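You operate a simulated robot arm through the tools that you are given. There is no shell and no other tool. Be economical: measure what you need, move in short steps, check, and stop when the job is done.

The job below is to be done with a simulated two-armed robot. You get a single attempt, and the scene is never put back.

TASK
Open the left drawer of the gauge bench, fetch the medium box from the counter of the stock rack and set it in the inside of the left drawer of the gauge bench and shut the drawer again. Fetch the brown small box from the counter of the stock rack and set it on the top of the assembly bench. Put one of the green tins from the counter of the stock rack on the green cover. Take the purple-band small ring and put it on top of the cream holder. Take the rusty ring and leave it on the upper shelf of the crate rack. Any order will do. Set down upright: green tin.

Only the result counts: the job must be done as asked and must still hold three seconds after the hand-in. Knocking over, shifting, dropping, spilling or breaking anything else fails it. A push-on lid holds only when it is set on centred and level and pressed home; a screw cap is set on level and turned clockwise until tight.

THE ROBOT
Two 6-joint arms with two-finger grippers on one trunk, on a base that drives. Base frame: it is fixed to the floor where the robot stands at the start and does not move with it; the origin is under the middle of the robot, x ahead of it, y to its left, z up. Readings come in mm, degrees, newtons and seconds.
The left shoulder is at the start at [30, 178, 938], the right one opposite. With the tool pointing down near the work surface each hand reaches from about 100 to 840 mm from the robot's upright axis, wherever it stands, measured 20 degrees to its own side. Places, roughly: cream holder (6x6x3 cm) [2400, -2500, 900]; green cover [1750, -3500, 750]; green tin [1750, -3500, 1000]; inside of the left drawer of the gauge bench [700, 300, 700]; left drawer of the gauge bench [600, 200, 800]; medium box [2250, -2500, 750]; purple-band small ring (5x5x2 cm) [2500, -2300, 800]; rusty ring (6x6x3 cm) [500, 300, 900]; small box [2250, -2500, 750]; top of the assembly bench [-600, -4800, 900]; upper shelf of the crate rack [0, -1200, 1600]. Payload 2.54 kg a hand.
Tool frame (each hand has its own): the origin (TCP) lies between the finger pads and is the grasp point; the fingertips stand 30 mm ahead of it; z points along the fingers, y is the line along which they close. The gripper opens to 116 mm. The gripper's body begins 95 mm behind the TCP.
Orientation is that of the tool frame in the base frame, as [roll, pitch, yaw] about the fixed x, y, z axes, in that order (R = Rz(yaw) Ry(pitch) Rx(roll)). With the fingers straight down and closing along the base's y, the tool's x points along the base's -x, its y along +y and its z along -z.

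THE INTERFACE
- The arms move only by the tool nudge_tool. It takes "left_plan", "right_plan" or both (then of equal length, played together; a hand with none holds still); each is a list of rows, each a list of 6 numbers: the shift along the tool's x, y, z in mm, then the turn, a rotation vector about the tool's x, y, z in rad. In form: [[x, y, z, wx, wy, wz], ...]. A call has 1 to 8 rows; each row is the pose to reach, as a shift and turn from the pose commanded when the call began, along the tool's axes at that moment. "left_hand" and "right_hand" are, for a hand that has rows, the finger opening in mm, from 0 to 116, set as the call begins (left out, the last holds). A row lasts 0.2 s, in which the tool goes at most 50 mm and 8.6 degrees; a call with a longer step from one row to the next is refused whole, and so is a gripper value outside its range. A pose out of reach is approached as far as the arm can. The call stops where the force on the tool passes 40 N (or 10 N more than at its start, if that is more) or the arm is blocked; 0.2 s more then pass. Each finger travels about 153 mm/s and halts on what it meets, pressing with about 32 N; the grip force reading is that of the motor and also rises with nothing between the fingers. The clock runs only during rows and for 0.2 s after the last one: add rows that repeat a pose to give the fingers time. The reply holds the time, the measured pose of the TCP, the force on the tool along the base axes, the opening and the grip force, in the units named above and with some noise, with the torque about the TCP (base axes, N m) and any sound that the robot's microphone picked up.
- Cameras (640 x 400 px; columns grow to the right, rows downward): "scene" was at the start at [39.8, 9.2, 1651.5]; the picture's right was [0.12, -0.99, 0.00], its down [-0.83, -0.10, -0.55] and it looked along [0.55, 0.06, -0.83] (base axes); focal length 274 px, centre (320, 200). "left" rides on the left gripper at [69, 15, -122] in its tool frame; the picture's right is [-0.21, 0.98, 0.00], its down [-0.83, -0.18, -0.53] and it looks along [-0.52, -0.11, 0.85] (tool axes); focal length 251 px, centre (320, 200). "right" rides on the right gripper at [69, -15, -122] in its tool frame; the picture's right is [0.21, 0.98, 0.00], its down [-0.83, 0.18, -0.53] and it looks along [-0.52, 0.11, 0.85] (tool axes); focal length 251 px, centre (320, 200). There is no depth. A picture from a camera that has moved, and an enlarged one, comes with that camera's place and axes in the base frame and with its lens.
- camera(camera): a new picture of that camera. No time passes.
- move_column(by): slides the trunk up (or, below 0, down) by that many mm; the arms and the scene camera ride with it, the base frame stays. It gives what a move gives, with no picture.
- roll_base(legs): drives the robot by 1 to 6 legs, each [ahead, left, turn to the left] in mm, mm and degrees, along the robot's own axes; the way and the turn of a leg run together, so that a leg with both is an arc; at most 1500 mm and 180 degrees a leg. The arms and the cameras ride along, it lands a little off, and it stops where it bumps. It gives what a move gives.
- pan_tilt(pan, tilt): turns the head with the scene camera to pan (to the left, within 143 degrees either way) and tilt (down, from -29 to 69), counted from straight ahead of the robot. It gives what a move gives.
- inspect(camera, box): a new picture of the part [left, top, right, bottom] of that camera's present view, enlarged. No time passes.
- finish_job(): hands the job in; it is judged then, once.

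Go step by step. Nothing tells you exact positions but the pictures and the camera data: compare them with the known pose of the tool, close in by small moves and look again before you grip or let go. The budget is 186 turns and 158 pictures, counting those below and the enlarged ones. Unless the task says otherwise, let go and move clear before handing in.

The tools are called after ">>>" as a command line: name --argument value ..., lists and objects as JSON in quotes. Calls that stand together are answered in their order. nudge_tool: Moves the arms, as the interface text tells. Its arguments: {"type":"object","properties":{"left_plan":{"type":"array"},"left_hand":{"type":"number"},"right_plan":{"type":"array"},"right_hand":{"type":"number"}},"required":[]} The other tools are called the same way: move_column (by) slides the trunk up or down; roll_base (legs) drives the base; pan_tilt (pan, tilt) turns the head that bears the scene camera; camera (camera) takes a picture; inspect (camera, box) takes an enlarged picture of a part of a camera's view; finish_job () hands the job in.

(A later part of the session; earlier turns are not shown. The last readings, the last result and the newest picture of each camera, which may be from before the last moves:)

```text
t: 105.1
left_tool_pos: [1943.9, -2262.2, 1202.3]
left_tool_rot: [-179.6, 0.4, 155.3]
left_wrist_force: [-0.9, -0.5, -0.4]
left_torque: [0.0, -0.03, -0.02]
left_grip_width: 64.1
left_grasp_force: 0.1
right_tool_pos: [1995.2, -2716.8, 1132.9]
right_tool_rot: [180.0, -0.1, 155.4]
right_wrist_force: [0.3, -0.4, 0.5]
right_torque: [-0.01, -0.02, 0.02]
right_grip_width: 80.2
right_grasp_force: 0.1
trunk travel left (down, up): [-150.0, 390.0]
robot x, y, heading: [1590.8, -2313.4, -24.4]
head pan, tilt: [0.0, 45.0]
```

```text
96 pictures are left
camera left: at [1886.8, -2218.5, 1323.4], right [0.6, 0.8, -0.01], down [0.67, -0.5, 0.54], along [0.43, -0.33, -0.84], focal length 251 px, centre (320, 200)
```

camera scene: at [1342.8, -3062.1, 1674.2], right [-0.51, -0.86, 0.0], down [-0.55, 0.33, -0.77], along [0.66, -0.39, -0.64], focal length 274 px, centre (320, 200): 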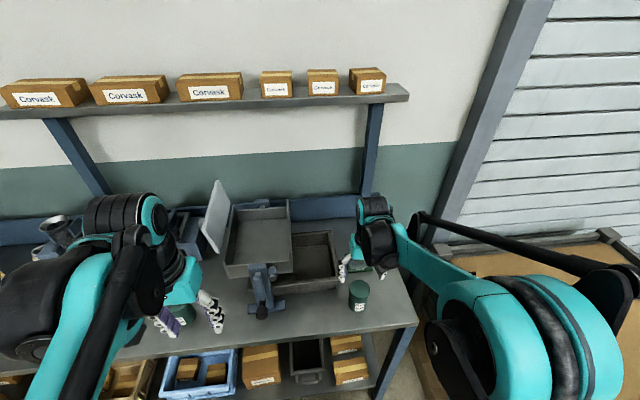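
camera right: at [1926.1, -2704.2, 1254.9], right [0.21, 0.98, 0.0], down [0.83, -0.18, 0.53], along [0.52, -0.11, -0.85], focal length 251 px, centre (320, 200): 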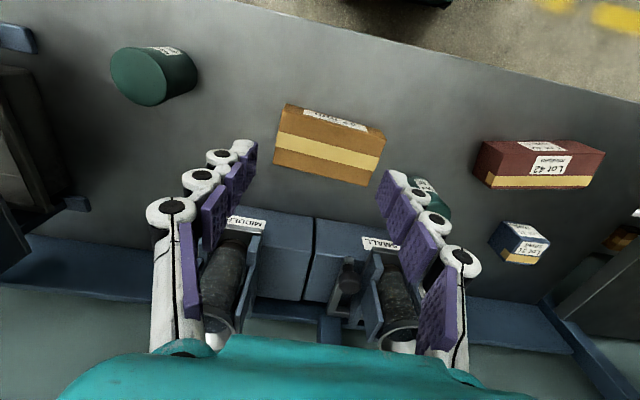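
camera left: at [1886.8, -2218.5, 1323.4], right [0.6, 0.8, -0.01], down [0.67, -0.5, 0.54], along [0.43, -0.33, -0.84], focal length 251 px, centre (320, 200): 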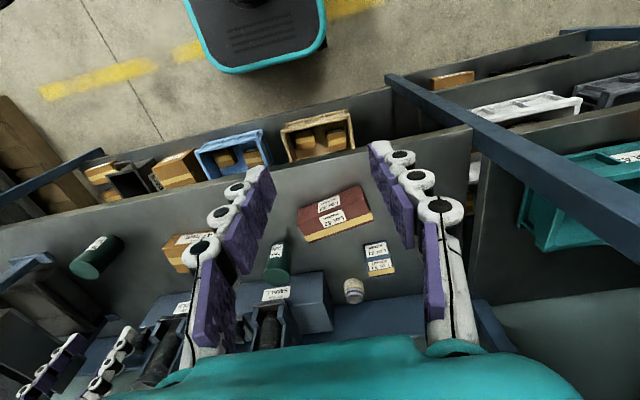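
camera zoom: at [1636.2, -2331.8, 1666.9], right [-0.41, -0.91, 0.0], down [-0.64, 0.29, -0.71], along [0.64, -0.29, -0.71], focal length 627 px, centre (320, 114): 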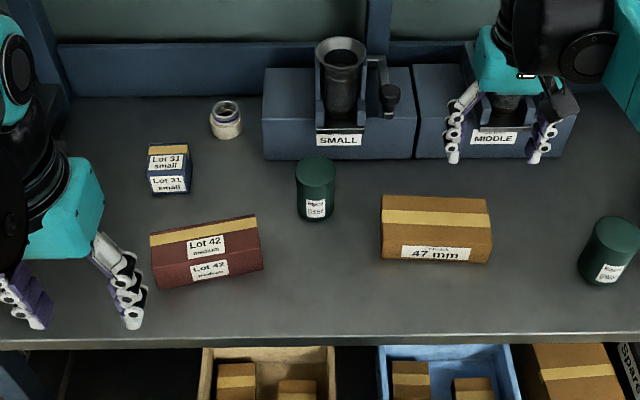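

Box poses: brown 47 mm box centre ≈(2062,−2717), top z≈896, long axis 27° off; Lot 42 box centre ≈(2162,−2385), top z≈905, long axis 14°. I'll turn both hands about 90° to grip across the short sides and hover over them.

>>> nudge_tool --left_plan '[[-31, -3, 15, 0, 0, 0.138], [-62, -5, 30, 0, 0, 0.276], [-94, -8, 45, 0, 0, 0.414], [-125, -10, 60, 0, 0, 0.552], [-156, -13, 75, 0, 0, 0.69], [-187, -16, 90, 0, 0, 0.828], [-218, -18, 105, 0, 0, 0.966], [-249, -21, 120, 0, 0, 1.1]]' --right_plan '[[-8, 4, 5, 0, 0, 0.147], [-16, 7, 10, 0, 0, 0.294], [-24, 11, 15, 0, 0, 0.441], [-32, 14, 20, 0, 0, 0.588], [-40, 18, 25, 0, 0, 0.735], [-48, 21, 30, 0, 0, 0.882], [-55, 25, 35, 0, 0, 1.029], [-61, 28, 40, 0, 0, 1.176]]' --left_hand 100 --right_hand 110

>>> nudge_tool --left_plan '[[0, 0, 10, 0, 0, 0.1], [0, 0, 20, 0, 0, 0.2], [0, 0, 30, 0, 0, 0.279], [0, 0, 40, 0, 0, 0.279]]' --right_plan '[[0, 0, 15, 0, 0, 0.147], [0, 0, 30, 0, 0, 0.294], [0, 0, 50, 0, 0, 0.442], [0, 0, 70, 0, 0, 0.442]]'

>>> camera --camera "left"

>>> camera --camera "right"

>>> camera --camera "scene"

```text
t: 106.9
left_tool_pos: [2165.3, -2387.8, 1082.5]
left_tool_rot: [179.8, 0.5, 92.2]
left_wrist_force: [0.1, 0.4, -0.3]
left_torque: [0.02, -0.01, -0.03]
left_grip_width: 99.9
left_grasp_force: 0.0
right_tool_pos: [2063.9, -2717.0, 1093.4]
right_tool_rot: [-180.0, 0.1, 88.1]
right_wrist_force: [0.0, -0.3, 0.0]
right_torque: [0.02, 0.04, -0.03]
right_grip_width: 110.1
right_grasp_force: 0.1
trunk travel left (down, up): [-150.0, 390.0]
robot x, y, heading: [1594.0, -2313.6, -24.6]
head pan, tilt: [0.0, 45.0]
```

```text
t: 107.9
left_tool_pos: [2163.4, -2386.6, 1042.8]
left_tool_rot: [179.6, 0.4, 76.3]
left_wrist_force: [0.3, 0.4, -0.4]
left_torque: [0.0, 0.0, -0.01]
left_grip_width: 100.0
left_grasp_force: 0.0
right_tool_pos: [2063.1, -2718.3, 1021.2]
right_tool_rot: [-179.9, -0.1, 62.7]
right_wrist_force: [-0.1, 0.8, -0.1]
right_torque: [0.01, 0.01, -0.01]
right_grip_width: 109.7
right_grasp_force: 0.1
trunk travel left (down, up): [-150.0, 390.0]
robot x, y, heading: [1588.9, -2311.7, -24.5]
head pan, tilt: [0.0, 45.0]
```

```text
95 pictures are left
camera left: at [2192.8, -2322.7, 1163.0], right [0.9, -0.44, 0.01], down [-0.37, -0.75, 0.54], along [-0.23, -0.49, -0.84], focal length 251 px, centre (320, 200)
```

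left: 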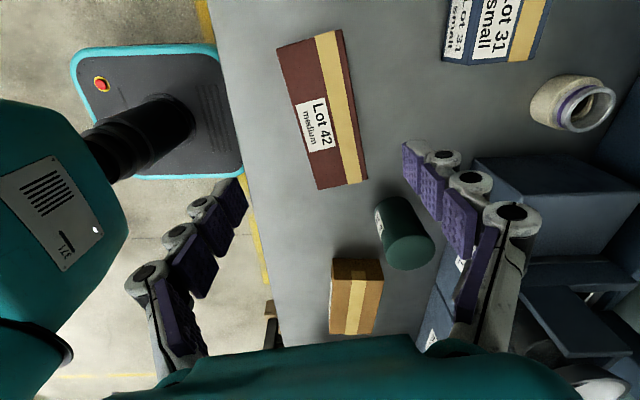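

```text
94 pictures are left
camera right: at [2080.5, -2651.1, 1143.2], right [0.97, -0.26, 0.0], down [-0.22, -0.82, 0.53], along [-0.14, -0.52, -0.85], focal length 251 px, centre (320, 200)
```

right: 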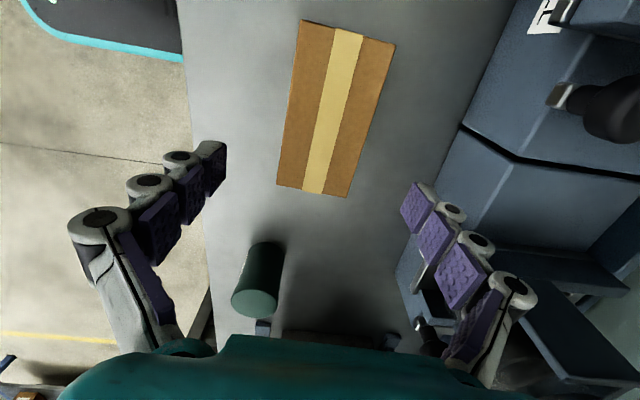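

```text
93 pictures are left
camera scene: at [1636.8, -2332.2, 1666.9], right [-0.41, -0.91, 0.0], down [-0.64, 0.29, -0.71], along [0.64, -0.29, -0.71], focal length 274 px, centre (320, 200)
```

scene: 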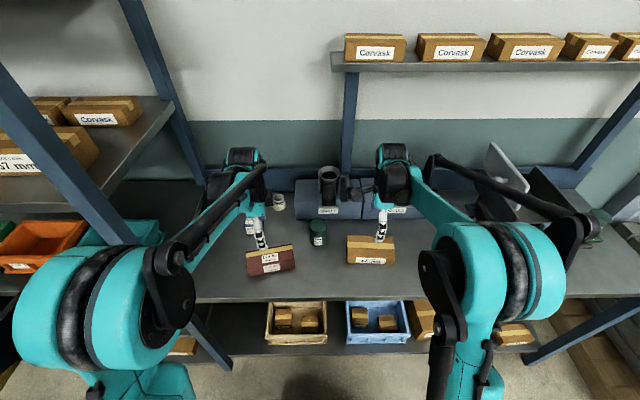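

Both hands are over the boxes, each about 7 mm short in depth. Correcting, descending, then closing.

>>> nudge_tool --left_plan '[[-4, 6, 38, 0, 0, -0.038], [-4, 6, 76, 0, 0, -0.038], [-4, 6, 114, 0, 0, -0.038], [-4, 6, 150, 0, 0, -0.038], [-4, 6, 150, 0, 0, -0.038]]' --right_plan '[[1, 5, 34, 0, 0, 0], [1, 5, 68, 0, 0, 0], [1, 5, 102, 0, 0, 0], [1, 5, 134, 0, 0, 0], [1, 5, 134, 0, 0, 0]]'

>>> camera --camera "left"

>>> camera --camera "right"

```text
t: 109.1
left_tool_pos: [2168.0, -2391.4, 892.6]
left_tool_rot: [179.7, 0.5, 78.6]
left_wrist_force: [1.1, -0.3, 0.6]
left_torque: [0.02, -0.04, 0.01]
left_grip_width: 99.9
left_grasp_force: 0.1
right_tool_pos: [2067.1, -2718.8, 888.9]
right_tool_rot: [-180.0, 0.0, 62.9]
right_wrist_force: [-0.5, -0.4, -0.3]
right_torque: [0.04, -0.02, 0.03]
right_grip_width: 110.1
right_grasp_force: 0.1
trunk travel left (down, up): [-150.0, 390.0]
robot x, y, heading: [1592.4, -2309.2, -24.6]
head pan, tilt: [0.0, 45.0]
```

```text
92 pictures are left
camera left: at [2195.5, -2326.6, 1012.5], right [0.91, -0.4, 0.01], down [-0.34, -0.77, 0.54], along [-0.21, -0.5, -0.84], focal length 251 px, centre (320, 200)
```

left: 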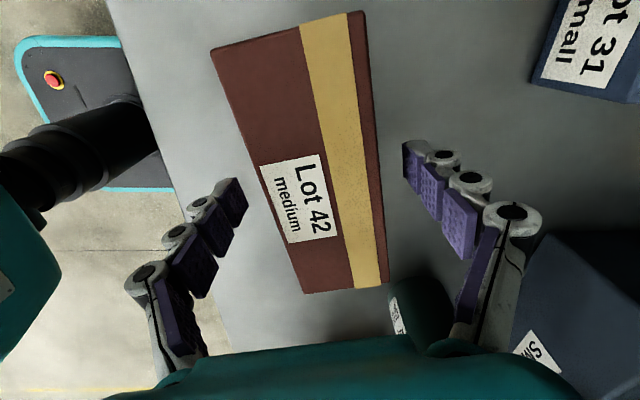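

```text
91 pictures are left
camera right: at [2085.5, -2652.5, 1011.2], right [0.97, -0.26, 0.0], down [-0.22, -0.82, 0.53], along [-0.14, -0.52, -0.85], focal length 251 px, centre (320, 200)
```

right: 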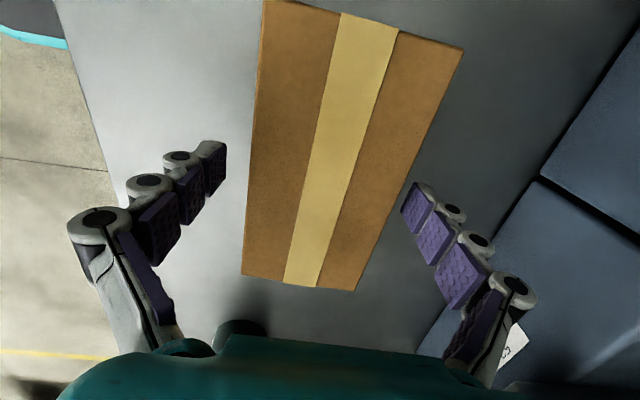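

Both boxes are between the fingers. Closing both hands.

>>> nudge_tool --left_plan '[[0, 0, 0, 0, 0, 0], [0, 0, 0, 0, 0, 0], [0, 0, 0, 0, 0, 0], [0, 0, 0, 0, 0, 0]]' --right_plan '[[0, 0, 0, 0, 0, 0], [0, 0, 0, 0, 0, 0], [0, 0, 0, 0, 0, 0], [0, 0, 0, 0, 0, 0]]' --left_hand 35 --right_hand 55

>>> nudge_tool --left_plan '[[0, 0, -30, 0, 0, 0], [0, 0, -75, 0, 0, 0], [0, 0, -120, 0, 0, 0], [0, 0, -165, 0, 0, 0], [0, 0, -200, 0, 0, 0]]' --right_plan '[[0, 0, -30, 0, 0, 0], [0, 0, -75, 0, 0, 0], [0, 0, -120, 0, 0, 0], [0, 0, -165, 0, 0, 0], [0, 0, -200, 0, 0, 0]]'

>>> camera --camera "scene"

>>> camera --camera "left"

>>> camera --camera "right"

```text
t: 110.1
left_tool_pos: [2169.4, -2392.1, 892.0]
left_tool_rot: [179.8, 0.6, 78.4]
left_wrist_force: [1.6, 0.2, 2.1]
left_torque: [-0.14, -0.28, -0.1]
left_grip_width: 61.2
left_grasp_force: 32.3
right_tool_pos: [2068.1, -2720.0, 889.2]
right_tool_rot: [180.0, 0.0, 62.8]
right_wrist_force: [2.4, -1.2, 1.7]
right_torque: [-0.16, -0.26, -0.03]
right_grip_width: 84.5
right_grasp_force: 31.7
trunk travel left (down, up): [-150.0, 390.0]
robot x, y, heading: [1593.6, -2312.4, -24.3]
head pan, tilt: [0.0, 45.0]
```

```text
t: 111.3
left_tool_pos: [2168.6, -2391.5, 1092.3]
left_tool_rot: [179.7, 0.6, 78.5]
left_wrist_force: [-0.9, 0.0, -5.5]
left_torque: [0.04, -0.01, 0.02]
left_grip_width: 61.6
left_grasp_force: 32.5
right_tool_pos: [2066.8, -2719.2, 1088.4]
right_tool_rot: [180.0, 0.1, 62.8]
right_wrist_force: [-0.2, -0.1, -2.7]
right_torque: [0.02, -0.02, 0.03]
right_grip_width: 84.3
right_grasp_force: 32.3
trunk travel left (down, up): [-150.0, 390.0]
robot x, y, heading: [1587.2, -2309.2, -24.5]
head pan, tilt: [0.0, 45.0]
```

```text
90 pictures are left
camera scene: at [1636.7, -2331.8, 1666.8], right [-0.41, -0.91, 0.0], down [-0.64, 0.29, -0.71], along [0.64, -0.29, -0.71], focal length 274 px, centre (320, 200)
```

scene: 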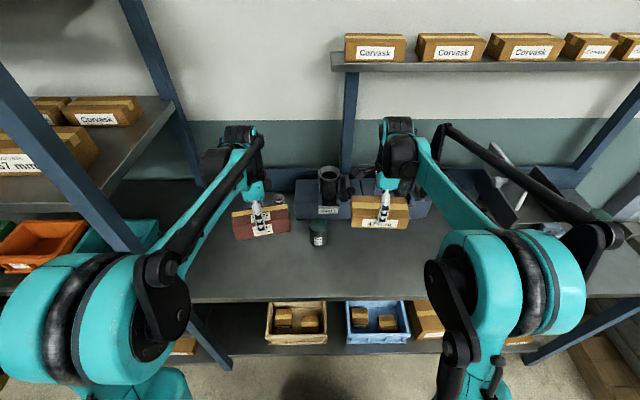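

```text
89 pictures are left
camera left: at [2196.4, -2326.5, 1213.1], right [0.91, -0.4, 0.01], down [-0.34, -0.77, 0.54], along [-0.21, -0.5, -0.84], focal length 251 px, centre (320, 200)
```

left: 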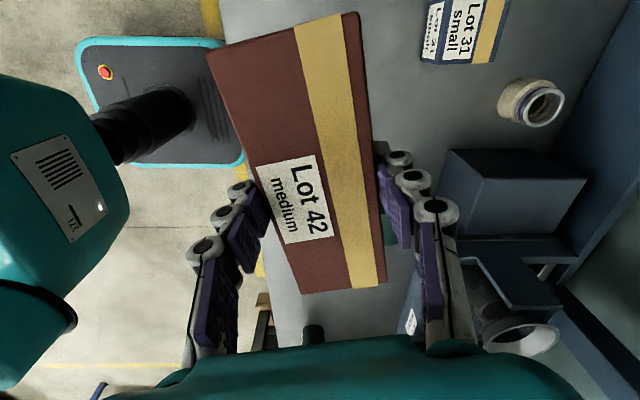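

```text
88 pictures are left
camera right: at [2084.8, -2651.7, 1210.5], right [0.97, -0.26, 0.0], down [-0.22, -0.82, 0.53], along [-0.14, -0.52, -0.85], focal length 251 px, centre (320, 200)
```

right: 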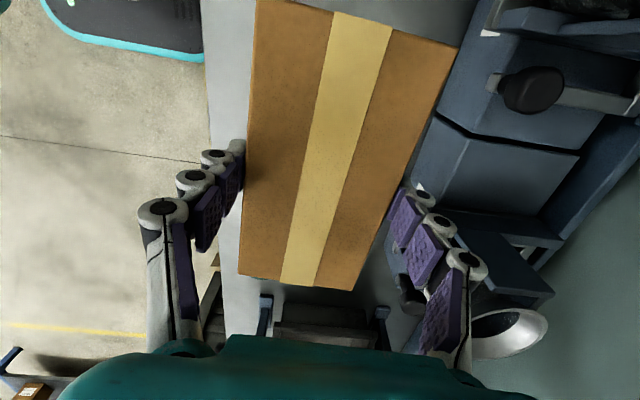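

Both boxes are held. Backing off and looking toward the assembly bench.

>>> roll_base --legs '[[-700, 0, 0]]'

>>> pan_tilt --pan -95 --tilt 15

>>> camera --camera "scene"

```text
t: 115.1
left_tool_pos: [1539.0, -2100.1, 1091.9]
left_tool_rot: [179.6, 0.5, 80.0]
left_wrist_force: [0.3, -0.5, -5.7]
left_torque: [-0.01, -0.01, -0.03]
left_grip_width: 61.5
left_grasp_force: 31.8
right_tool_pos: [1443.9, -2429.0, 1087.9]
right_tool_rot: [-179.9, 0.0, 64.3]
right_wrist_force: [0.4, 0.1, -3.6]
right_torque: [-0.01, -0.01, 0.02]
right_grip_width: 84.3
right_grasp_force: 31.9
trunk travel left (down, up): [-150.0, 390.0]
robot x, y, heading: [960.4, -2033.4, -23.0]
head pan, tilt: [0.0, 45.0]
```

```text
t: 116.8
left_tool_pos: [1539.8, -2099.7, 1092.2]
left_tool_rot: [179.8, 0.5, 79.9]
left_wrist_force: [0.8, 0.3, -7.2]
left_torque: [0.01, 0.0, 0.0]
left_grip_width: 61.5
left_grasp_force: 32.3
right_tool_pos: [1445.4, -2429.5, 1088.1]
right_tool_rot: [180.0, 0.1, 64.2]
right_wrist_force: [0.1, -0.5, -2.8]
right_torque: [-0.01, -0.01, 0.01]
right_grip_width: 84.2
right_grasp_force: 31.9
trunk travel left (down, up): [-150.0, 390.0]
robot x, y, heading: [956.5, -2033.0, -23.1]
head pan, tilt: [-95.0, 15.0]
```

```text
87 pictures are left
camera scene: at [887.8, -2103.1, 1713.7], right [-0.88, 0.47, 0.0], down [0.12, 0.23, -0.97], along [-0.45, -0.85, -0.26], focal length 274 px, centre (320, 200)
```

scene: 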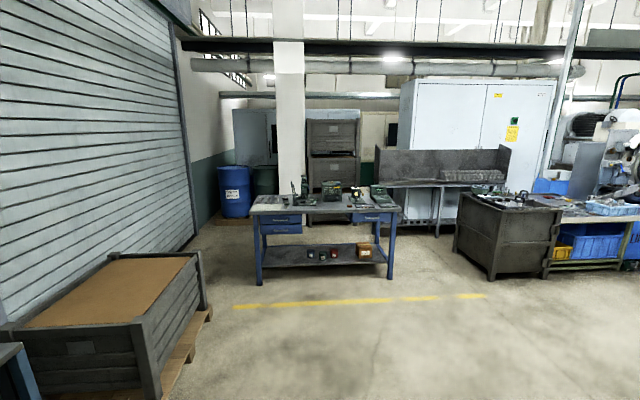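

The blue-legged bench in the middle, with tools on top, fits the assembly bench at [-600,-4800]. Zooming in.

>>> inspect --camera "scene" --box '[230, 160, 430, 285]'

```text
3.20 times, centred on (330, 222) of scene
camera zoom: at [887.8, -2103.1, 1713.7], right [-0.88, 0.47, 0.0], down [0.12, 0.23, -0.97], along [-0.45, -0.85, -0.26], focal length 878 px, centre (288, 128)
```

zoom: 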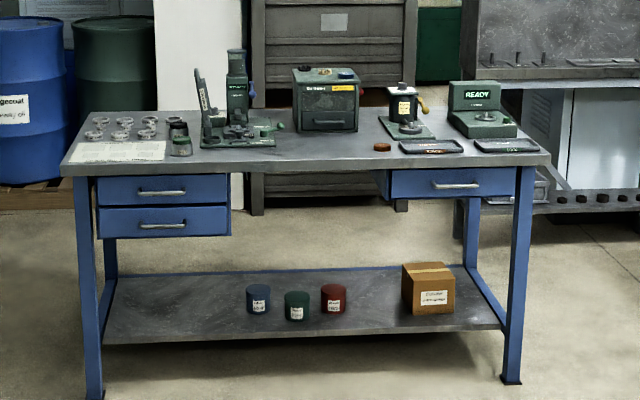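

The assembly bench's front edge runs along the room axis at e2≈−4300, with a free strip in the middle front. Turning to face it and driving to about 480 mm short.

>>> roll_base --legs '[[0, 0, -91.4], [1000, 0, 0], [1000, -171, 0]]'

>>> pan_tilt --pan 0 --tilt 35

>>> camera --camera "scene"

```text
t: 130.5
left_tool_pos: [-48.1, -4339.9, 1092.1]
left_tool_rot: [179.7, 0.4, -10.1]
left_wrist_force: [-0.6, 0.0, -6.6]
left_torque: [0.0, -0.03, -0.02]
left_grip_width: 61.2
left_grasp_force: 32.1
right_tool_pos: [-378.5, -4245.8, 1088.1]
right_tool_rot: [-179.9, -0.1, -26.0]
right_wrist_force: [-0.4, 0.2, -3.4]
right_torque: [0.04, -0.03, 0.0]
right_grip_width: 84.5
right_grasp_force: 32.3
trunk travel left (down, up): [-150.0, 390.0]
robot x, y, heading: [17.4, -3757.8, -113.2]
head pan, tilt: [-95.0, 15.0]
```

```text
t: 132.2
left_tool_pos: [-49.2, -4341.1, 1091.7]
left_tool_rot: [179.8, 0.5, -10.3]
left_wrist_force: [-0.4, -0.3, -5.5]
left_torque: [-0.02, -0.01, 0.0]
left_grip_width: 61.4
left_grasp_force: 31.6
right_tool_pos: [-378.2, -4244.8, 1088.1]
right_tool_rot: [180.0, -0.1, -25.9]
right_wrist_force: [-0.5, -0.8, -3.3]
right_torque: [0.01, 0.0, 0.0]
right_grip_width: 84.3
right_grasp_force: 31.9
trunk travel left (down, up): [-150.0, 390.0]
robot x, y, heading: [16.0, -3759.2, -113.4]
head pan, tilt: [0.0, 35.0]
```

```text
85 pictures are left
camera scene: at [-4.5, -3812.8, 1681.6], right [-0.92, 0.4, 0.0], down [0.23, 0.53, -0.82], along [-0.32, -0.75, -0.57], focal length 274 px, centre (320, 200)
```

scene: 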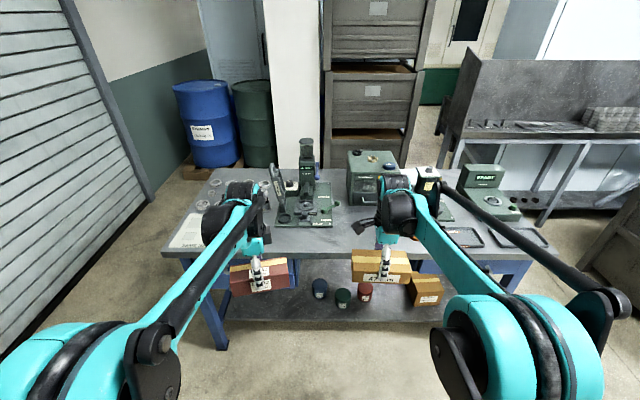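

The bench top is at z≈835, and the strip in front of the green boxes looks free. Driving ahead 330 mm.

>>> roll_base --legs '[[330, 0, 0]]'

>>> pan_tilt --pan -5 --tilt 50

>>> camera --camera "scene"

>>> camera --camera "right"

```text
t: 134.4
left_tool_pos: [-182.1, -4642.6, 1091.9]
left_tool_rot: [179.8, 0.5, -10.4]
left_wrist_force: [0.2, -0.1, -5.9]
left_torque: [0.03, 0.01, 0.03]
left_grip_width: 61.3
left_grasp_force: 32.0
right_tool_pos: [-510.2, -4546.0, 1087.8]
right_tool_rot: [-179.9, 0.0, -26.1]
right_wrist_force: [-0.4, -0.4, -3.2]
right_torque: [0.08, -0.03, 0.0]
right_grip_width: 84.4
right_grasp_force: 32.1
trunk travel left (down, up): [-150.0, 390.0]
robot x, y, heading: [-111.0, -4061.4, -113.4]
head pan, tilt: [0.0, 35.0]
```

```text
t: 135.2
left_tool_pos: [-180.8, -4642.2, 1093.1]
left_tool_rot: [179.8, 0.5, -10.4]
left_wrist_force: [-0.1, 1.2, -6.0]
left_torque: [0.0, 0.03, -0.02]
left_grip_width: 61.3
left_grasp_force: 31.7
right_tool_pos: [-509.2, -4545.6, 1088.2]
right_tool_rot: [-179.9, 0.0, -26.2]
right_wrist_force: [0.3, 0.1, -3.0]
right_torque: [0.01, 0.02, 0.03]
right_grip_width: 84.7
right_grasp_force: 31.8
trunk travel left (down, up): [-150.0, 390.0]
robot x, y, heading: [-106.9, -4066.7, -113.6]
head pan, tilt: [-5.0, 50.0]
```

```text
84 pictures are left
camera scene: at [-136.3, -4101.2, 1660.0], right [-0.88, 0.48, 0.0], down [0.36, 0.67, -0.64], along [-0.31, -0.57, -0.77], focal length 274 px, centre (320, 200)
```

scene: 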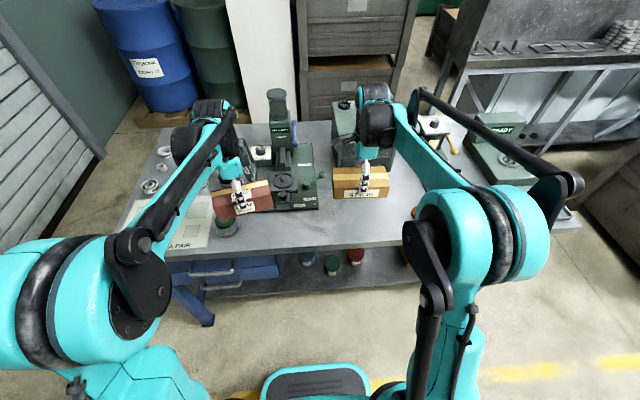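

```text
83 pictures are left
camera right: at [-441.1, -4563.7, 1209.7], right [-0.24, -0.97, 0.0], down [-0.82, 0.2, 0.53], along [-0.52, 0.13, -0.85], focal length 251 px, centre (320, 200)
```

right: 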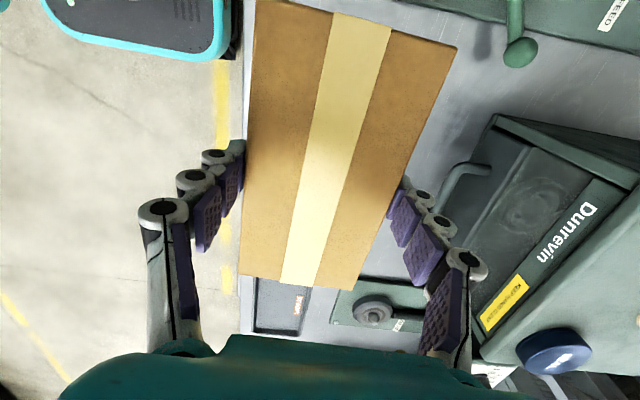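

There's a clear strip at e2≈−4385 between the front edge and the green box's handle. Shifting the brown box there and lowering to just above the top.

>>> nudge_tool --right_plan '[[-12, 12, 15, 0, 0, 0], [-24, 24, 45, 0, 0, 0], [-37, 38, 80, 0, 0, 0], [-37, 38, 120, 0, 0, 0], [-37, 38, 155, 0, 0, 0], [-37, 38, 175, 0, 0, 0], [-37, 38, 175, 0, 0, 0]]'

>>> inspect --camera "scene" --box '[260, 100, 500, 270]'

>>> camera --camera "right"

```text
t: 136.8
left_tool_pos: [-179.0, -4640.0, 1093.5]
left_tool_rot: [179.7, 0.6, -10.4]
left_wrist_force: [-0.7, 0.1, -5.7]
left_torque: [-0.01, -0.01, 0.02]
left_grip_width: 61.4
left_grasp_force: 31.6
right_tool_pos: [-559.0, -4563.9, 913.9]
right_tool_rot: [180.0, 0.0, -26.1]
right_wrist_force: [0.3, 1.6, 15.9]
right_torque: [0.24, -0.2, 0.02]
right_grip_width: 84.4
right_grasp_force: 31.8
trunk travel left (down, up): [-150.0, 390.0]
robot x, y, heading: [-107.8, -4060.6, -113.4]
head pan, tilt: [-5.0, 50.0]
```

```text
2.35 times, centred on (380, 185) of scene
camera zoom: at [-134.7, -4099.3, 1660.0], right [-0.88, 0.48, 0.0], down [0.36, 0.67, -0.64], along [-0.31, -0.57, -0.77], focal length 645 px, centre (179, 235)
```

zoom: 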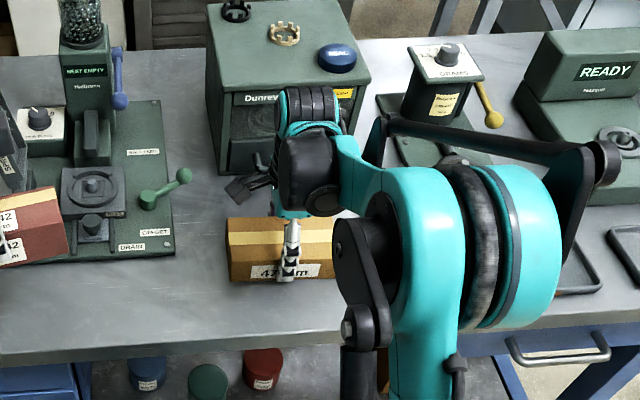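

```text
81 pictures are left
camera right: at [-490.3, -4581.0, 1035.8], right [-0.24, -0.97, 0.0], down [-0.82, 0.2, 0.53], along [-0.52, 0.13, -0.85], focal length 251 px, centre (320, 200)
```

right: 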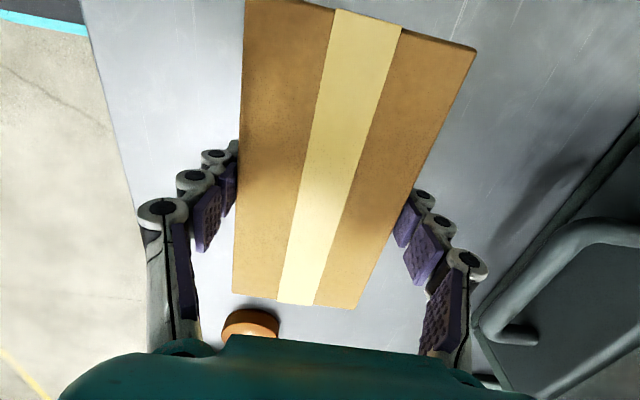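

The box touched down (16 N, top at z≈870). Releasing and lifting away.

>>> nudge_tool --right_plan '[[0, 0, 0, 0, 0, 0], [0, 0, 0, 0, 0, 0], [0, 0, 0, 0, 0, 0]]' --right_hand 108

>>> nudge_tool --right_plan '[[0, 0, -30, 0, 0, 0], [0, 0, -75, 0, 0, 0], [0, 0, -120, 0, 0, 0], [0, 0, -165, 0, 0, 0], [0, 0, -200, 0, 0, 0]]'

>>> camera --camera "right"

```text
t: 137.6
left_tool_pos: [-179.0, -4641.6, 1091.8]
left_tool_rot: [179.9, 0.6, -10.4]
left_wrist_force: [-0.8, 0.2, -6.2]
left_torque: [0.02, 0.03, 0.01]
left_grip_width: 61.6
left_grasp_force: 31.4
right_tool_pos: [-559.8, -4563.8, 914.7]
right_tool_rot: [179.9, 0.0, -26.1]
right_wrist_force: [0.1, 0.7, 0.8]
right_torque: [0.01, -0.02, 0.04]
right_grip_width: 108.2
right_grasp_force: 0.1
trunk travel left (down, up): [-150.0, 390.0]
robot x, y, heading: [-111.4, -4063.6, -113.2]
head pan, tilt: [-5.0, 50.0]
```

```text
t: 138.8
left_tool_pos: [-179.4, -4641.4, 1092.5]
left_tool_rot: [179.7, 0.5, -10.5]
left_wrist_force: [1.0, -0.4, -5.9]
left_torque: [-0.02, -0.02, -0.04]
left_grip_width: 61.4
left_grasp_force: 32.1
right_tool_pos: [-560.1, -4565.0, 1114.7]
right_tool_rot: [180.0, 0.1, -26.1]
right_wrist_force: [0.1, -0.5, 0.1]
right_torque: [-0.04, 0.05, 0.01]
right_grip_width: 108.1
right_grasp_force: 0.2
trunk travel left (down, up): [-150.0, 390.0]
robot x, y, heading: [-114.7, -4061.0, -113.4]
head pan, tilt: [-5.0, 50.0]
```

```text
80 pictures are left
camera right: at [-491.0, -4582.4, 1235.1], right [-0.24, -0.97, 0.0], down [-0.82, 0.2, 0.53], along [-0.52, 0.13, -0.85], focal length 251 px, centre (320, 200)
```

right: 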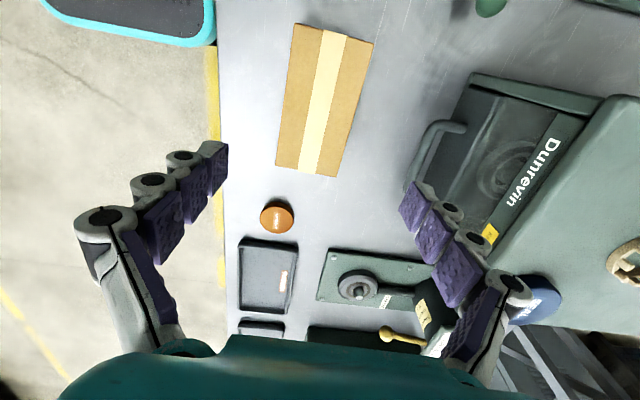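

The brown box is on the assembly bench. Now to the gauge bench with the medium box: backing up the aisle, turning and sliding to the left drawer.

>>> roll_base --legs '[[-1500, 0, 0], [-1500, 0, 0], [-200, 0, 0], [0, 0, 179], [0, 900, 0]]'

>>> pan_tilt --pan 10 --tilt 40

>>> camera --camera "scene"

>>> camera --camera "right"

```text
t: 166.0
left_tool_pos: [464.0, -178.8, 1091.9]
left_tool_rot: [179.7, 0.6, 167.6]
left_wrist_force: [0.7, -0.2, -6.3]
left_torque: [-0.02, -0.04, 0.01]
left_grip_width: 61.5
left_grasp_force: 32.5
right_tool_pos: [841.0, -266.8, 1112.3]
right_tool_rot: [180.0, 0.0, 152.0]
right_wrist_force: [0.0, -1.0, -0.3]
right_torque: [-0.02, -0.02, 0.01]
right_grip_width: 108.0
right_grasp_force: 0.1
trunk travel left (down, up): [-150.0, 390.0]
robot x, y, heading: [377.5, -754.6, 64.8]
head pan, tilt: [-5.0, 50.0]
```

```text
t: 166.8
left_tool_pos: [464.4, -178.9, 1092.1]
left_tool_rot: [179.8, 0.5, 167.8]
left_wrist_force: [-0.3, 0.8, -6.0]
left_torque: [0.03, 0.01, 0.02]
left_grip_width: 61.4
left_grasp_force: 32.4
right_tool_pos: [841.5, -267.8, 1111.6]
right_tool_rot: [-180.0, 0.0, 151.9]
right_wrist_force: [-0.5, -0.6, 0.2]
right_torque: [0.0, -0.02, 0.03]
right_grip_width: 108.1
right_grasp_force: 0.1
trunk travel left (down, up): [-150.0, 390.0]
robot x, y, heading: [374.5, -754.3, 64.9]
head pan, tilt: [10.0, 40.0]
```

```text
79 pictures are left
camera scene: at [385.0, -699.9, 1674.1], right [0.96, -0.26, 0.0], down [-0.17, -0.62, -0.77], along [0.2, 0.74, -0.64], focal length 274 px, centre (320, 200)
```

scene: 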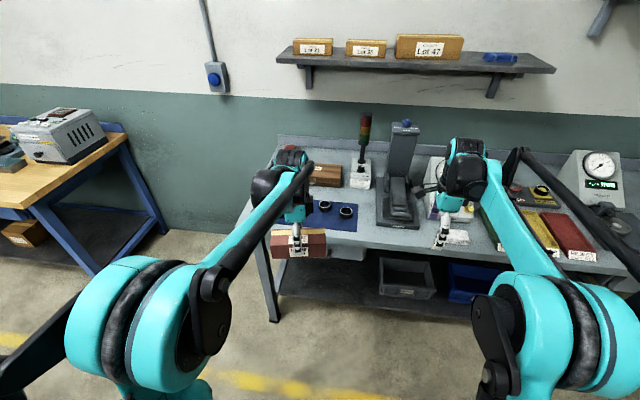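

```text
78 pictures are left
camera right: at [772.9, -249.8, 1234.3], right [0.27, 0.96, 0.0], down [0.81, -0.23, 0.53], along [0.51, -0.14, -0.85], focal length 251 px, centre (320, 200)
```

right: 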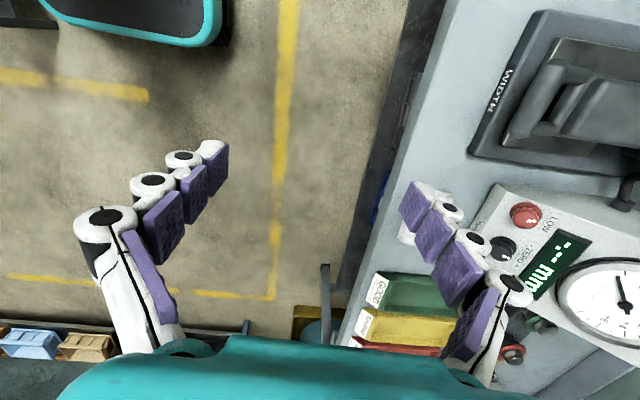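

I'm facing the gauge bench. Zooming in on the front below the mat to find the drawers.

>>> inspect --camera "scene" --box '[230, 170, 470, 330]'

>>> camera --camera "left"

```text
2.50 times, centred on (350, 250) of scene
camera zoom: at [385.0, -699.9, 1674.1], right [0.96, -0.26, 0.0], down [-0.17, -0.62, -0.77], along [0.2, 0.74, -0.64], focal length 686 px, centre (245, 75)
```

zoom: 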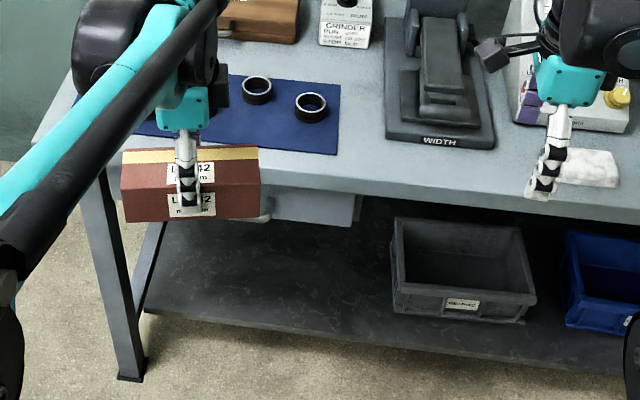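

```text
76 pictures are left
camera left: at [398.3, -149.6, 1212.4], right [0.42, 0.91, 0.01], down [0.76, -0.35, 0.54], along [0.49, -0.22, -0.84], focal length 251 px, centre (320, 200)
```

left: 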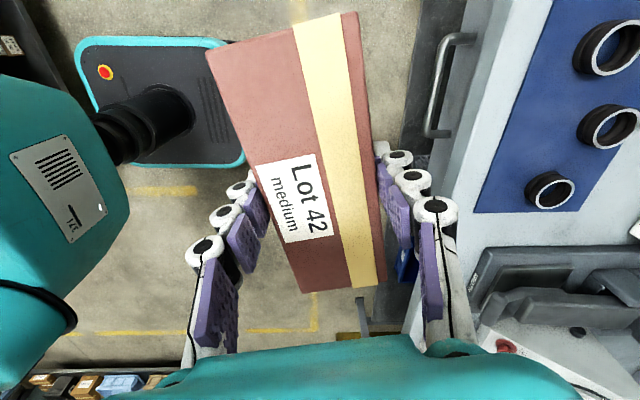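

I make the left drawer's handle bar to be centred at ≈(525,−14,820), about 30 mm out from the bench edge. Shifting the base left 350 mm so the right hand can take the handle from above.

>>> roll_base --legs '[[0, 350, 0]]'

>>> camera --camera "right"

>>> inspect --camera "scene" --box '[300, 170, 540, 330]'

```text
t: 169.0
left_tool_pos: [151.5, -29.7, 1092.5]
left_tool_rot: [179.7, 0.6, 167.7]
left_wrist_force: [-0.4, 0.3, -6.0]
left_torque: [-0.04, -0.02, -0.02]
left_grip_width: 61.5
left_grasp_force: 32.4
right_tool_pos: [528.3, -120.4, 1112.9]
right_tool_rot: [179.8, 0.1, 152.0]
right_wrist_force: [-1.0, -0.6, 0.3]
right_torque: [0.01, -0.03, -0.04]
right_grip_width: 108.0
right_grasp_force: 0.0
trunk travel left (down, up): [-150.0, 390.0]
robot x, y, heading: [62.8, -605.9, 64.8]
head pan, tilt: [10.0, 40.0]
```

```text
75 pictures are left
camera right: at [459.6, -101.6, 1234.4], right [0.27, 0.96, 0.0], down [0.81, -0.23, 0.54], along [0.52, -0.14, -0.84], focal length 251 px, centre (320, 200)
```

right: 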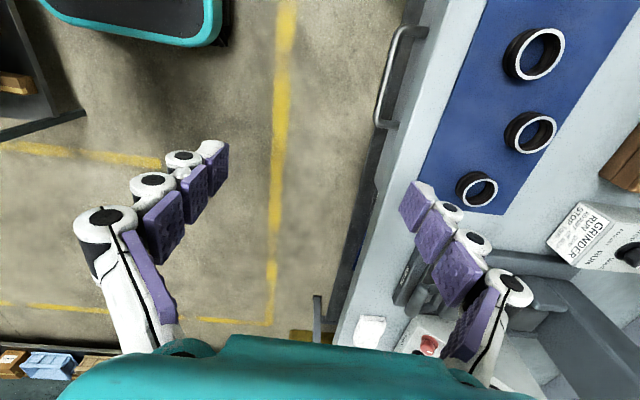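

```text
2.50 times, centred on (420, 250) of scene
camera zoom: at [71.4, -551.7, 1674.1], right [0.96, -0.26, 0.0], down [-0.17, -0.62, -0.77], along [0.2, 0.74, -0.64], focal length 686 px, centre (70, 75)
```

zoom: 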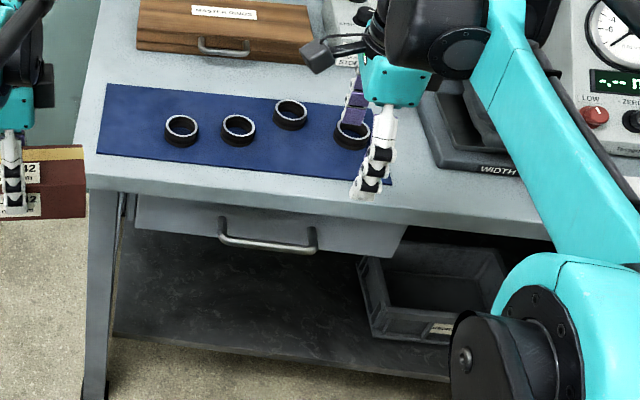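

The drawer front and handle are now plain: bar centre ≈(541,−7,785), bar about 27 mm outside the bench edge. Positioning the right hand above it with a narrow opening and checking before going down.

>>> nudge_tool --right_plan '[[9, 20, 30, 0, 0, -0.03], [17, 40, 62, 0, 0, -0.06], [25, 60, 95, 0, 0, -0.087], [33, 80, 128, 0, 0, -0.087], [41, 98, 160, 0, 0, -0.087], [41, 98, 183, 0, 0, -0.087], [41, 98, 183, 0, 0, -0.087]]' --right_hand 36

>>> camera --camera "right"

>>> inspect --camera "scene" --box '[340, 200, 440, 275]'

```text
t: 170.6
left_tool_pos: [153.0, -31.8, 1092.4]
left_tool_rot: [179.8, 0.5, 167.7]
left_wrist_force: [-0.4, 0.2, -6.1]
left_torque: [0.01, -0.03, 0.01]
left_grip_width: 61.4
left_grasp_force: 32.0
right_tool_pos: [539.2, -14.1, 927.8]
right_tool_rot: [-179.9, 0.1, 157.0]
right_wrist_force: [-0.4, -0.3, -0.1]
right_torque: [0.01, 0.02, -0.01]
right_grip_width: 36.0
right_grasp_force: 0.1
trunk travel left (down, up): [-150.0, 390.0]
robot x, y, heading: [58.6, -610.7, 64.8]
head pan, tilt: [10.0, 40.0]
```

```text
73 pictures are left
camera right: at [469.0, -1.9, 1049.6], right [0.18, 0.98, 0.0], down [0.83, -0.16, 0.53], along [0.53, -0.1, -0.85], focal length 251 px, centre (320, 200)
```

right: 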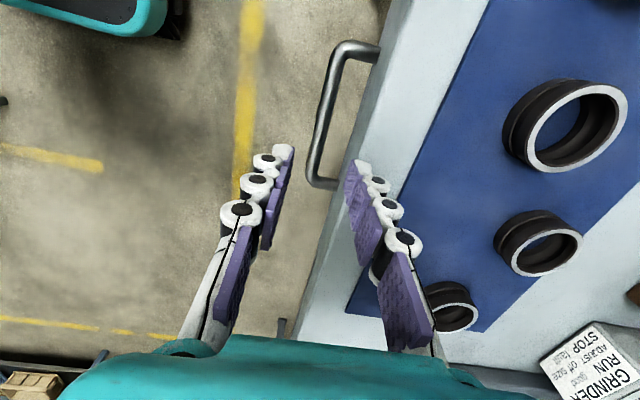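

```text
5.33 times, centred on (390, 238) of scene
camera zoom: at [72.5, -551.9, 1674.1], right [0.96, -0.26, 0.0], down [-0.17, -0.62, -0.77], along [0.2, 0.74, -0.64], focal length 1463 px, centre (-53, 0)
```

zoom: 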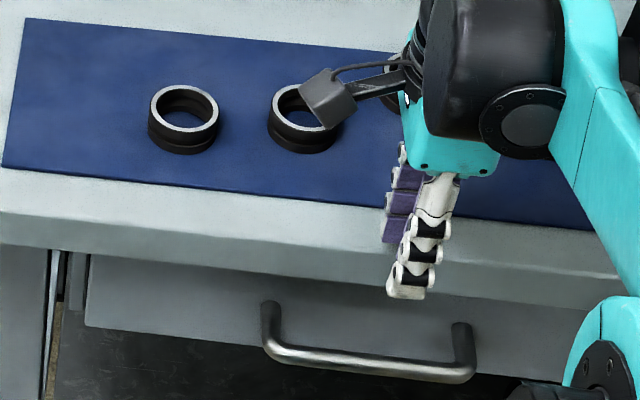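

From this close the gap to the bench edge looks too tight for a vertical approach, so I'll tilt the fingers 50° inward and come at the bar from the front-above instead.

>>> nudge_tool --right_plan '[[1, -30, 0, -0.145, 0, 0], [2, -48, 20, -0.29, 0, 0], [3, -48, 45, -0.436, 0, 0], [4, -48, 70, -0.58, 0, 0], [4, -48, 97, -0.727, 0, 0], [4, -48, 97, -0.873, 0, 0], [4, -48, 97, -0.873, 0, 0]]' --right_hand 44

>>> camera --camera "right"

>>> inspect --camera "scene" --box '[320, 190, 460, 290]'

```text
t: 172.2
left_tool_pos: [152.0, -30.0, 1091.8]
left_tool_rot: [179.8, 0.5, 167.8]
left_wrist_force: [0.9, 0.7, -5.6]
left_torque: [0.01, 0.02, 0.0]
left_grip_width: 61.4
left_grasp_force: 32.1
right_tool_pos: [516.0, -57.8, 831.9]
right_tool_rot: [129.9, -0.1, 156.9]
right_wrist_force: [0.5, 0.3, 0.3]
right_torque: [-0.02, 0.02, 0.01]
right_grip_width: 44.0
right_grasp_force: 0.0
trunk travel left (down, up): [-150.0, 390.0]
robot x, y, heading: [61.6, -610.0, 64.7]
head pan, tilt: [10.0, 40.0]
```

```text
71 pictures are left
camera right: at [413.1, -125.6, 898.7], right [0.05, 0.66, 0.75], down [0.65, -0.59, 0.48], along [0.76, 0.46, -0.45], focal length 251 px, centre (320, 200)
```

right: 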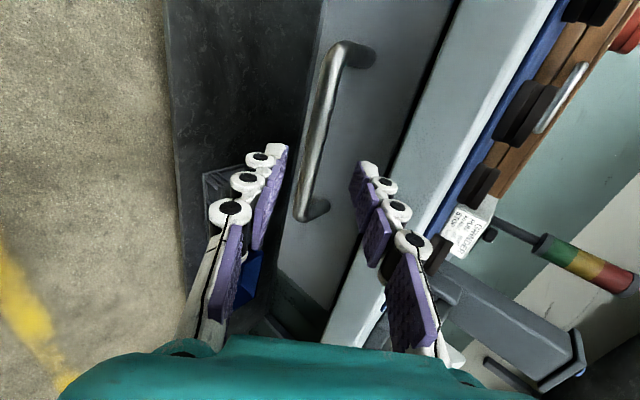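

```text
4.00 times, centred on (390, 240) of scene
camera zoom: at [72.6, -551.9, 1674.1], right [0.96, -0.26, 0.0], down [-0.17, -0.62, -0.77], along [0.2, 0.74, -0.64], focal length 1097 px, centre (40, 40)
```

zoom: 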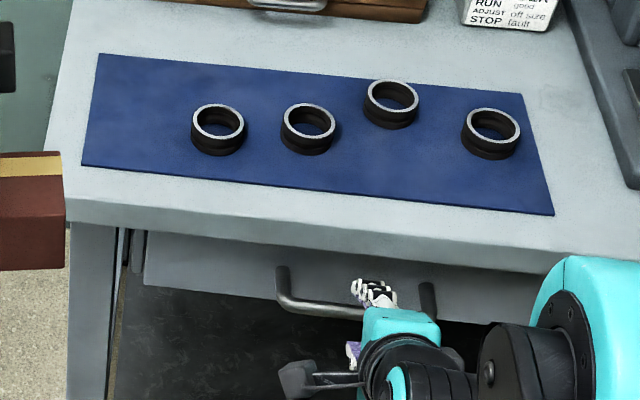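

The bar lies centred between the fingers. Advancing 56 mm along the tool axis.

>>> nudge_tool --right_plan '[[0, 0, 20, 0, 0, 0], [0, 0, 40, 0, 0, 0], [0, 0, 58, 0, 0, 0]]'

>>> camera --camera "right"

```text
t: 173.0
left_tool_pos: [151.3, -29.2, 1091.8]
left_tool_rot: [179.8, 0.5, 167.8]
left_wrist_force: [-0.2, -0.3, -5.4]
left_torque: [-0.04, -0.02, -0.05]
left_grip_width: 61.4
left_grasp_force: 32.0
right_tool_pos: [534.4, -15.0, 794.1]
right_tool_rot: [130.0, 0.0, 157.0]
right_wrist_force: [-0.7, 0.2, 0.4]
right_torque: [0.04, 0.0, -0.04]
right_grip_width: 43.9
right_grasp_force: 0.1
trunk travel left (down, up): [-150.0, 390.0]
robot x, y, heading: [62.6, -611.8, 64.8]
head pan, tilt: [10.0, 40.0]
```

```text
69 pictures are left
camera right: at [430.8, -83.8, 861.0], right [0.05, 0.66, 0.75], down [0.65, -0.59, 0.48], along [0.76, 0.46, -0.46], focal length 251 px, centre (320, 200)
```

right: 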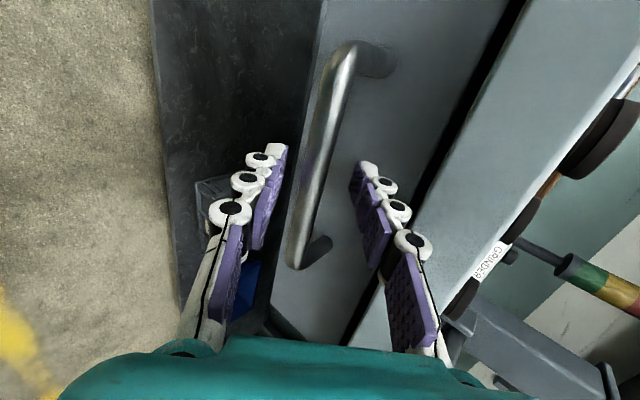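

Bar between the fingers. Closing on it.

>>> nudge_tool --right_plan '[[0, 0, 4, 0, 0, 0], [0, 0, 4, 0, 0, 0], [0, 0, 4, 0, 0, 0]]' --right_hand 0

>>> camera --camera "right"

```text
t: 173.6
left_tool_pos: [152.9, -32.0, 1092.7]
left_tool_rot: [179.7, 0.5, 167.8]
left_wrist_force: [-0.5, 0.1, -5.6]
left_torque: [-0.01, -0.01, -0.01]
left_grip_width: 61.3
left_grasp_force: 32.1
right_tool_pos: [534.5, -15.7, 792.3]
right_tool_rot: [130.6, -0.1, 156.9]
right_wrist_force: [-2.1, -5.4, 0.4]
right_torque: [0.17, 0.47, -0.16]
right_grip_width: 13.9
right_grasp_force: 40.1
trunk travel left (down, up): [-150.0, 390.0]
robot x, y, heading: [64.3, -612.8, 64.8]
head pan, tilt: [10.0, 40.0]
stopped in row 2 (right hand): the force on the tool passed its limit at 42 N (the readings are from after the stop); the commanded pose is now the measured one
```

```text
68 pictures are left
camera right: at [430.3, -84.8, 858.7], right [0.05, 0.67, 0.74], down [0.65, -0.59, 0.48], along [0.76, 0.46, -0.46], focal length 251 px, centre (320, 200)
```

right: 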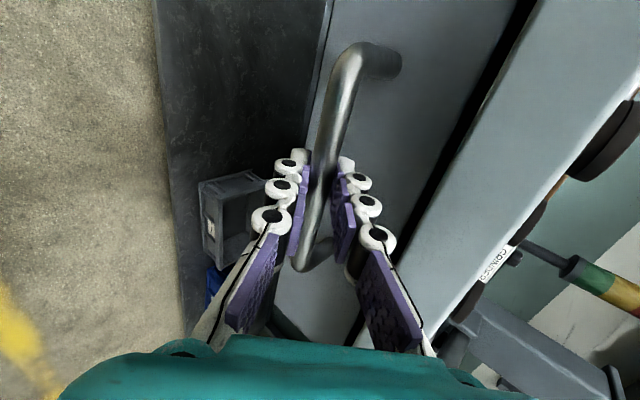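

Handle gripped (14 mm bar). Pulling straight out.

>>> nudge_tool --right_plan '[[0, -13, -15, 0, 0, 0], [0, -29, -34, 0, 0, 0], [0, -46, -53, 0, 0, 0], [0, -62, -73, 0, 0, 0], [0, -78, -91, 0, 0, 0], [0, -94, -110, 0, 0, 0], [0, -111, -129, 0, 0, 0], [0, -127, -148, 0, 0, 0]]'

>>> camera --camera "scene"

```text
t: 174.3
left_tool_pos: [152.1, -30.3, 1090.9]
left_tool_rot: [179.7, 0.4, 167.7]
left_wrist_force: [-0.1, -0.8, -5.5]
left_torque: [0.01, -0.03, 0.01]
left_grip_width: 61.2
left_grasp_force: 31.7
right_tool_pos: [518.8, -53.1, 791.5]
right_tool_rot: [131.5, -0.2, 157.1]
right_wrist_force: [-2.9, -0.7, -28.7]
right_torque: [-0.26, 0.02, -0.9]
right_grip_width: 13.6
right_grasp_force: 40.2
right hand out of reach, approached as far as the arm can: row 2, 3
trunk travel left (down, up): [-150.0, 390.0]
robot x, y, heading: [64.9, -607.1, 64.4]
head pan, tilt: [10.0, 40.0]
stopped in row 3 (right hand): the force on the tool passed its limit at 45 N (the readings are from after the stop); the commanded pose is now the measured one
```

```text
67 pictures are left
camera scene: at [73.5, -551.4, 1673.7], right [0.96, -0.26, 0.0], down [-0.17, -0.62, -0.76], along [0.2, 0.74, -0.64], focal length 274 px, centre (320, 200)
```

scene: 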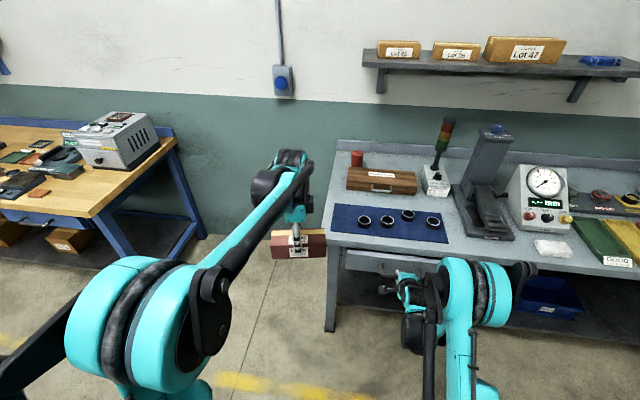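

The drawer came out about 40 mm before the tilted wrist ran out of reach. With that gap I can hold the bar with the fingers straight down: opening a bit and pivoting around the bar to vertical.

>>> nudge_tool --right_plan '[[0, 0, 0, 0, 0, 0], [0, 0, 0, 0, 0, 0], [2, 2, 0, 0.14, 0, 0], [0, 5, 0, 0.28, 0, 0], [0, 7, -1, 0.43, 0, 0], [0, 9, -1, 0.57, 0, 0], [0, 12, -2, 0.71, 0, 0], [0, 14, -2, 0.85, 0, 0]]' --right_hand 44

>>> camera --camera "right"

```text
t: 176.2
left_tool_pos: [150.7, -31.4, 1091.2]
left_tool_rot: [179.8, 0.5, 167.7]
left_wrist_force: [0.2, 0.6, -6.0]
left_torque: [-0.04, 0.01, -0.02]
left_grip_width: 61.2
left_grasp_force: 31.7
right_tool_pos: [523.5, -45.5, 806.9]
right_tool_rot: [179.9, -0.1, 157.1]
right_wrist_force: [0.3, 1.1, 0.4]
right_torque: [-0.02, 0.0, 0.0]
right_grip_width: 44.2
right_grasp_force: 0.1
trunk travel left (down, up): [-150.0, 390.0]
robot x, y, heading: [63.0, -608.6, 64.6]
head pan, tilt: [10.0, 40.0]
```

```text
66 pictures are left
camera right: at [452.5, -34.3, 928.4], right [0.18, 0.98, 0.0], down [0.83, -0.15, 0.53], along [0.52, -0.1, -0.85], focal length 251 px, centre (320, 200)
```

right: 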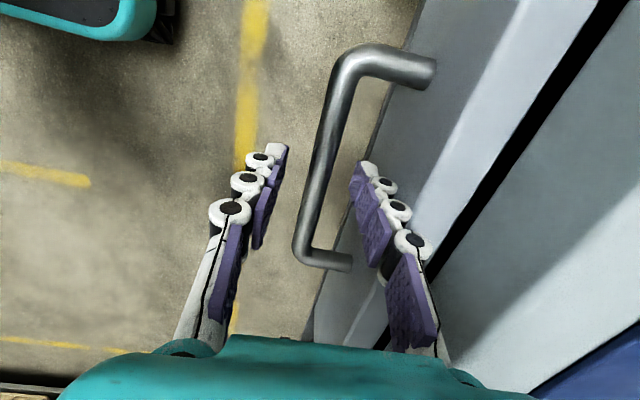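

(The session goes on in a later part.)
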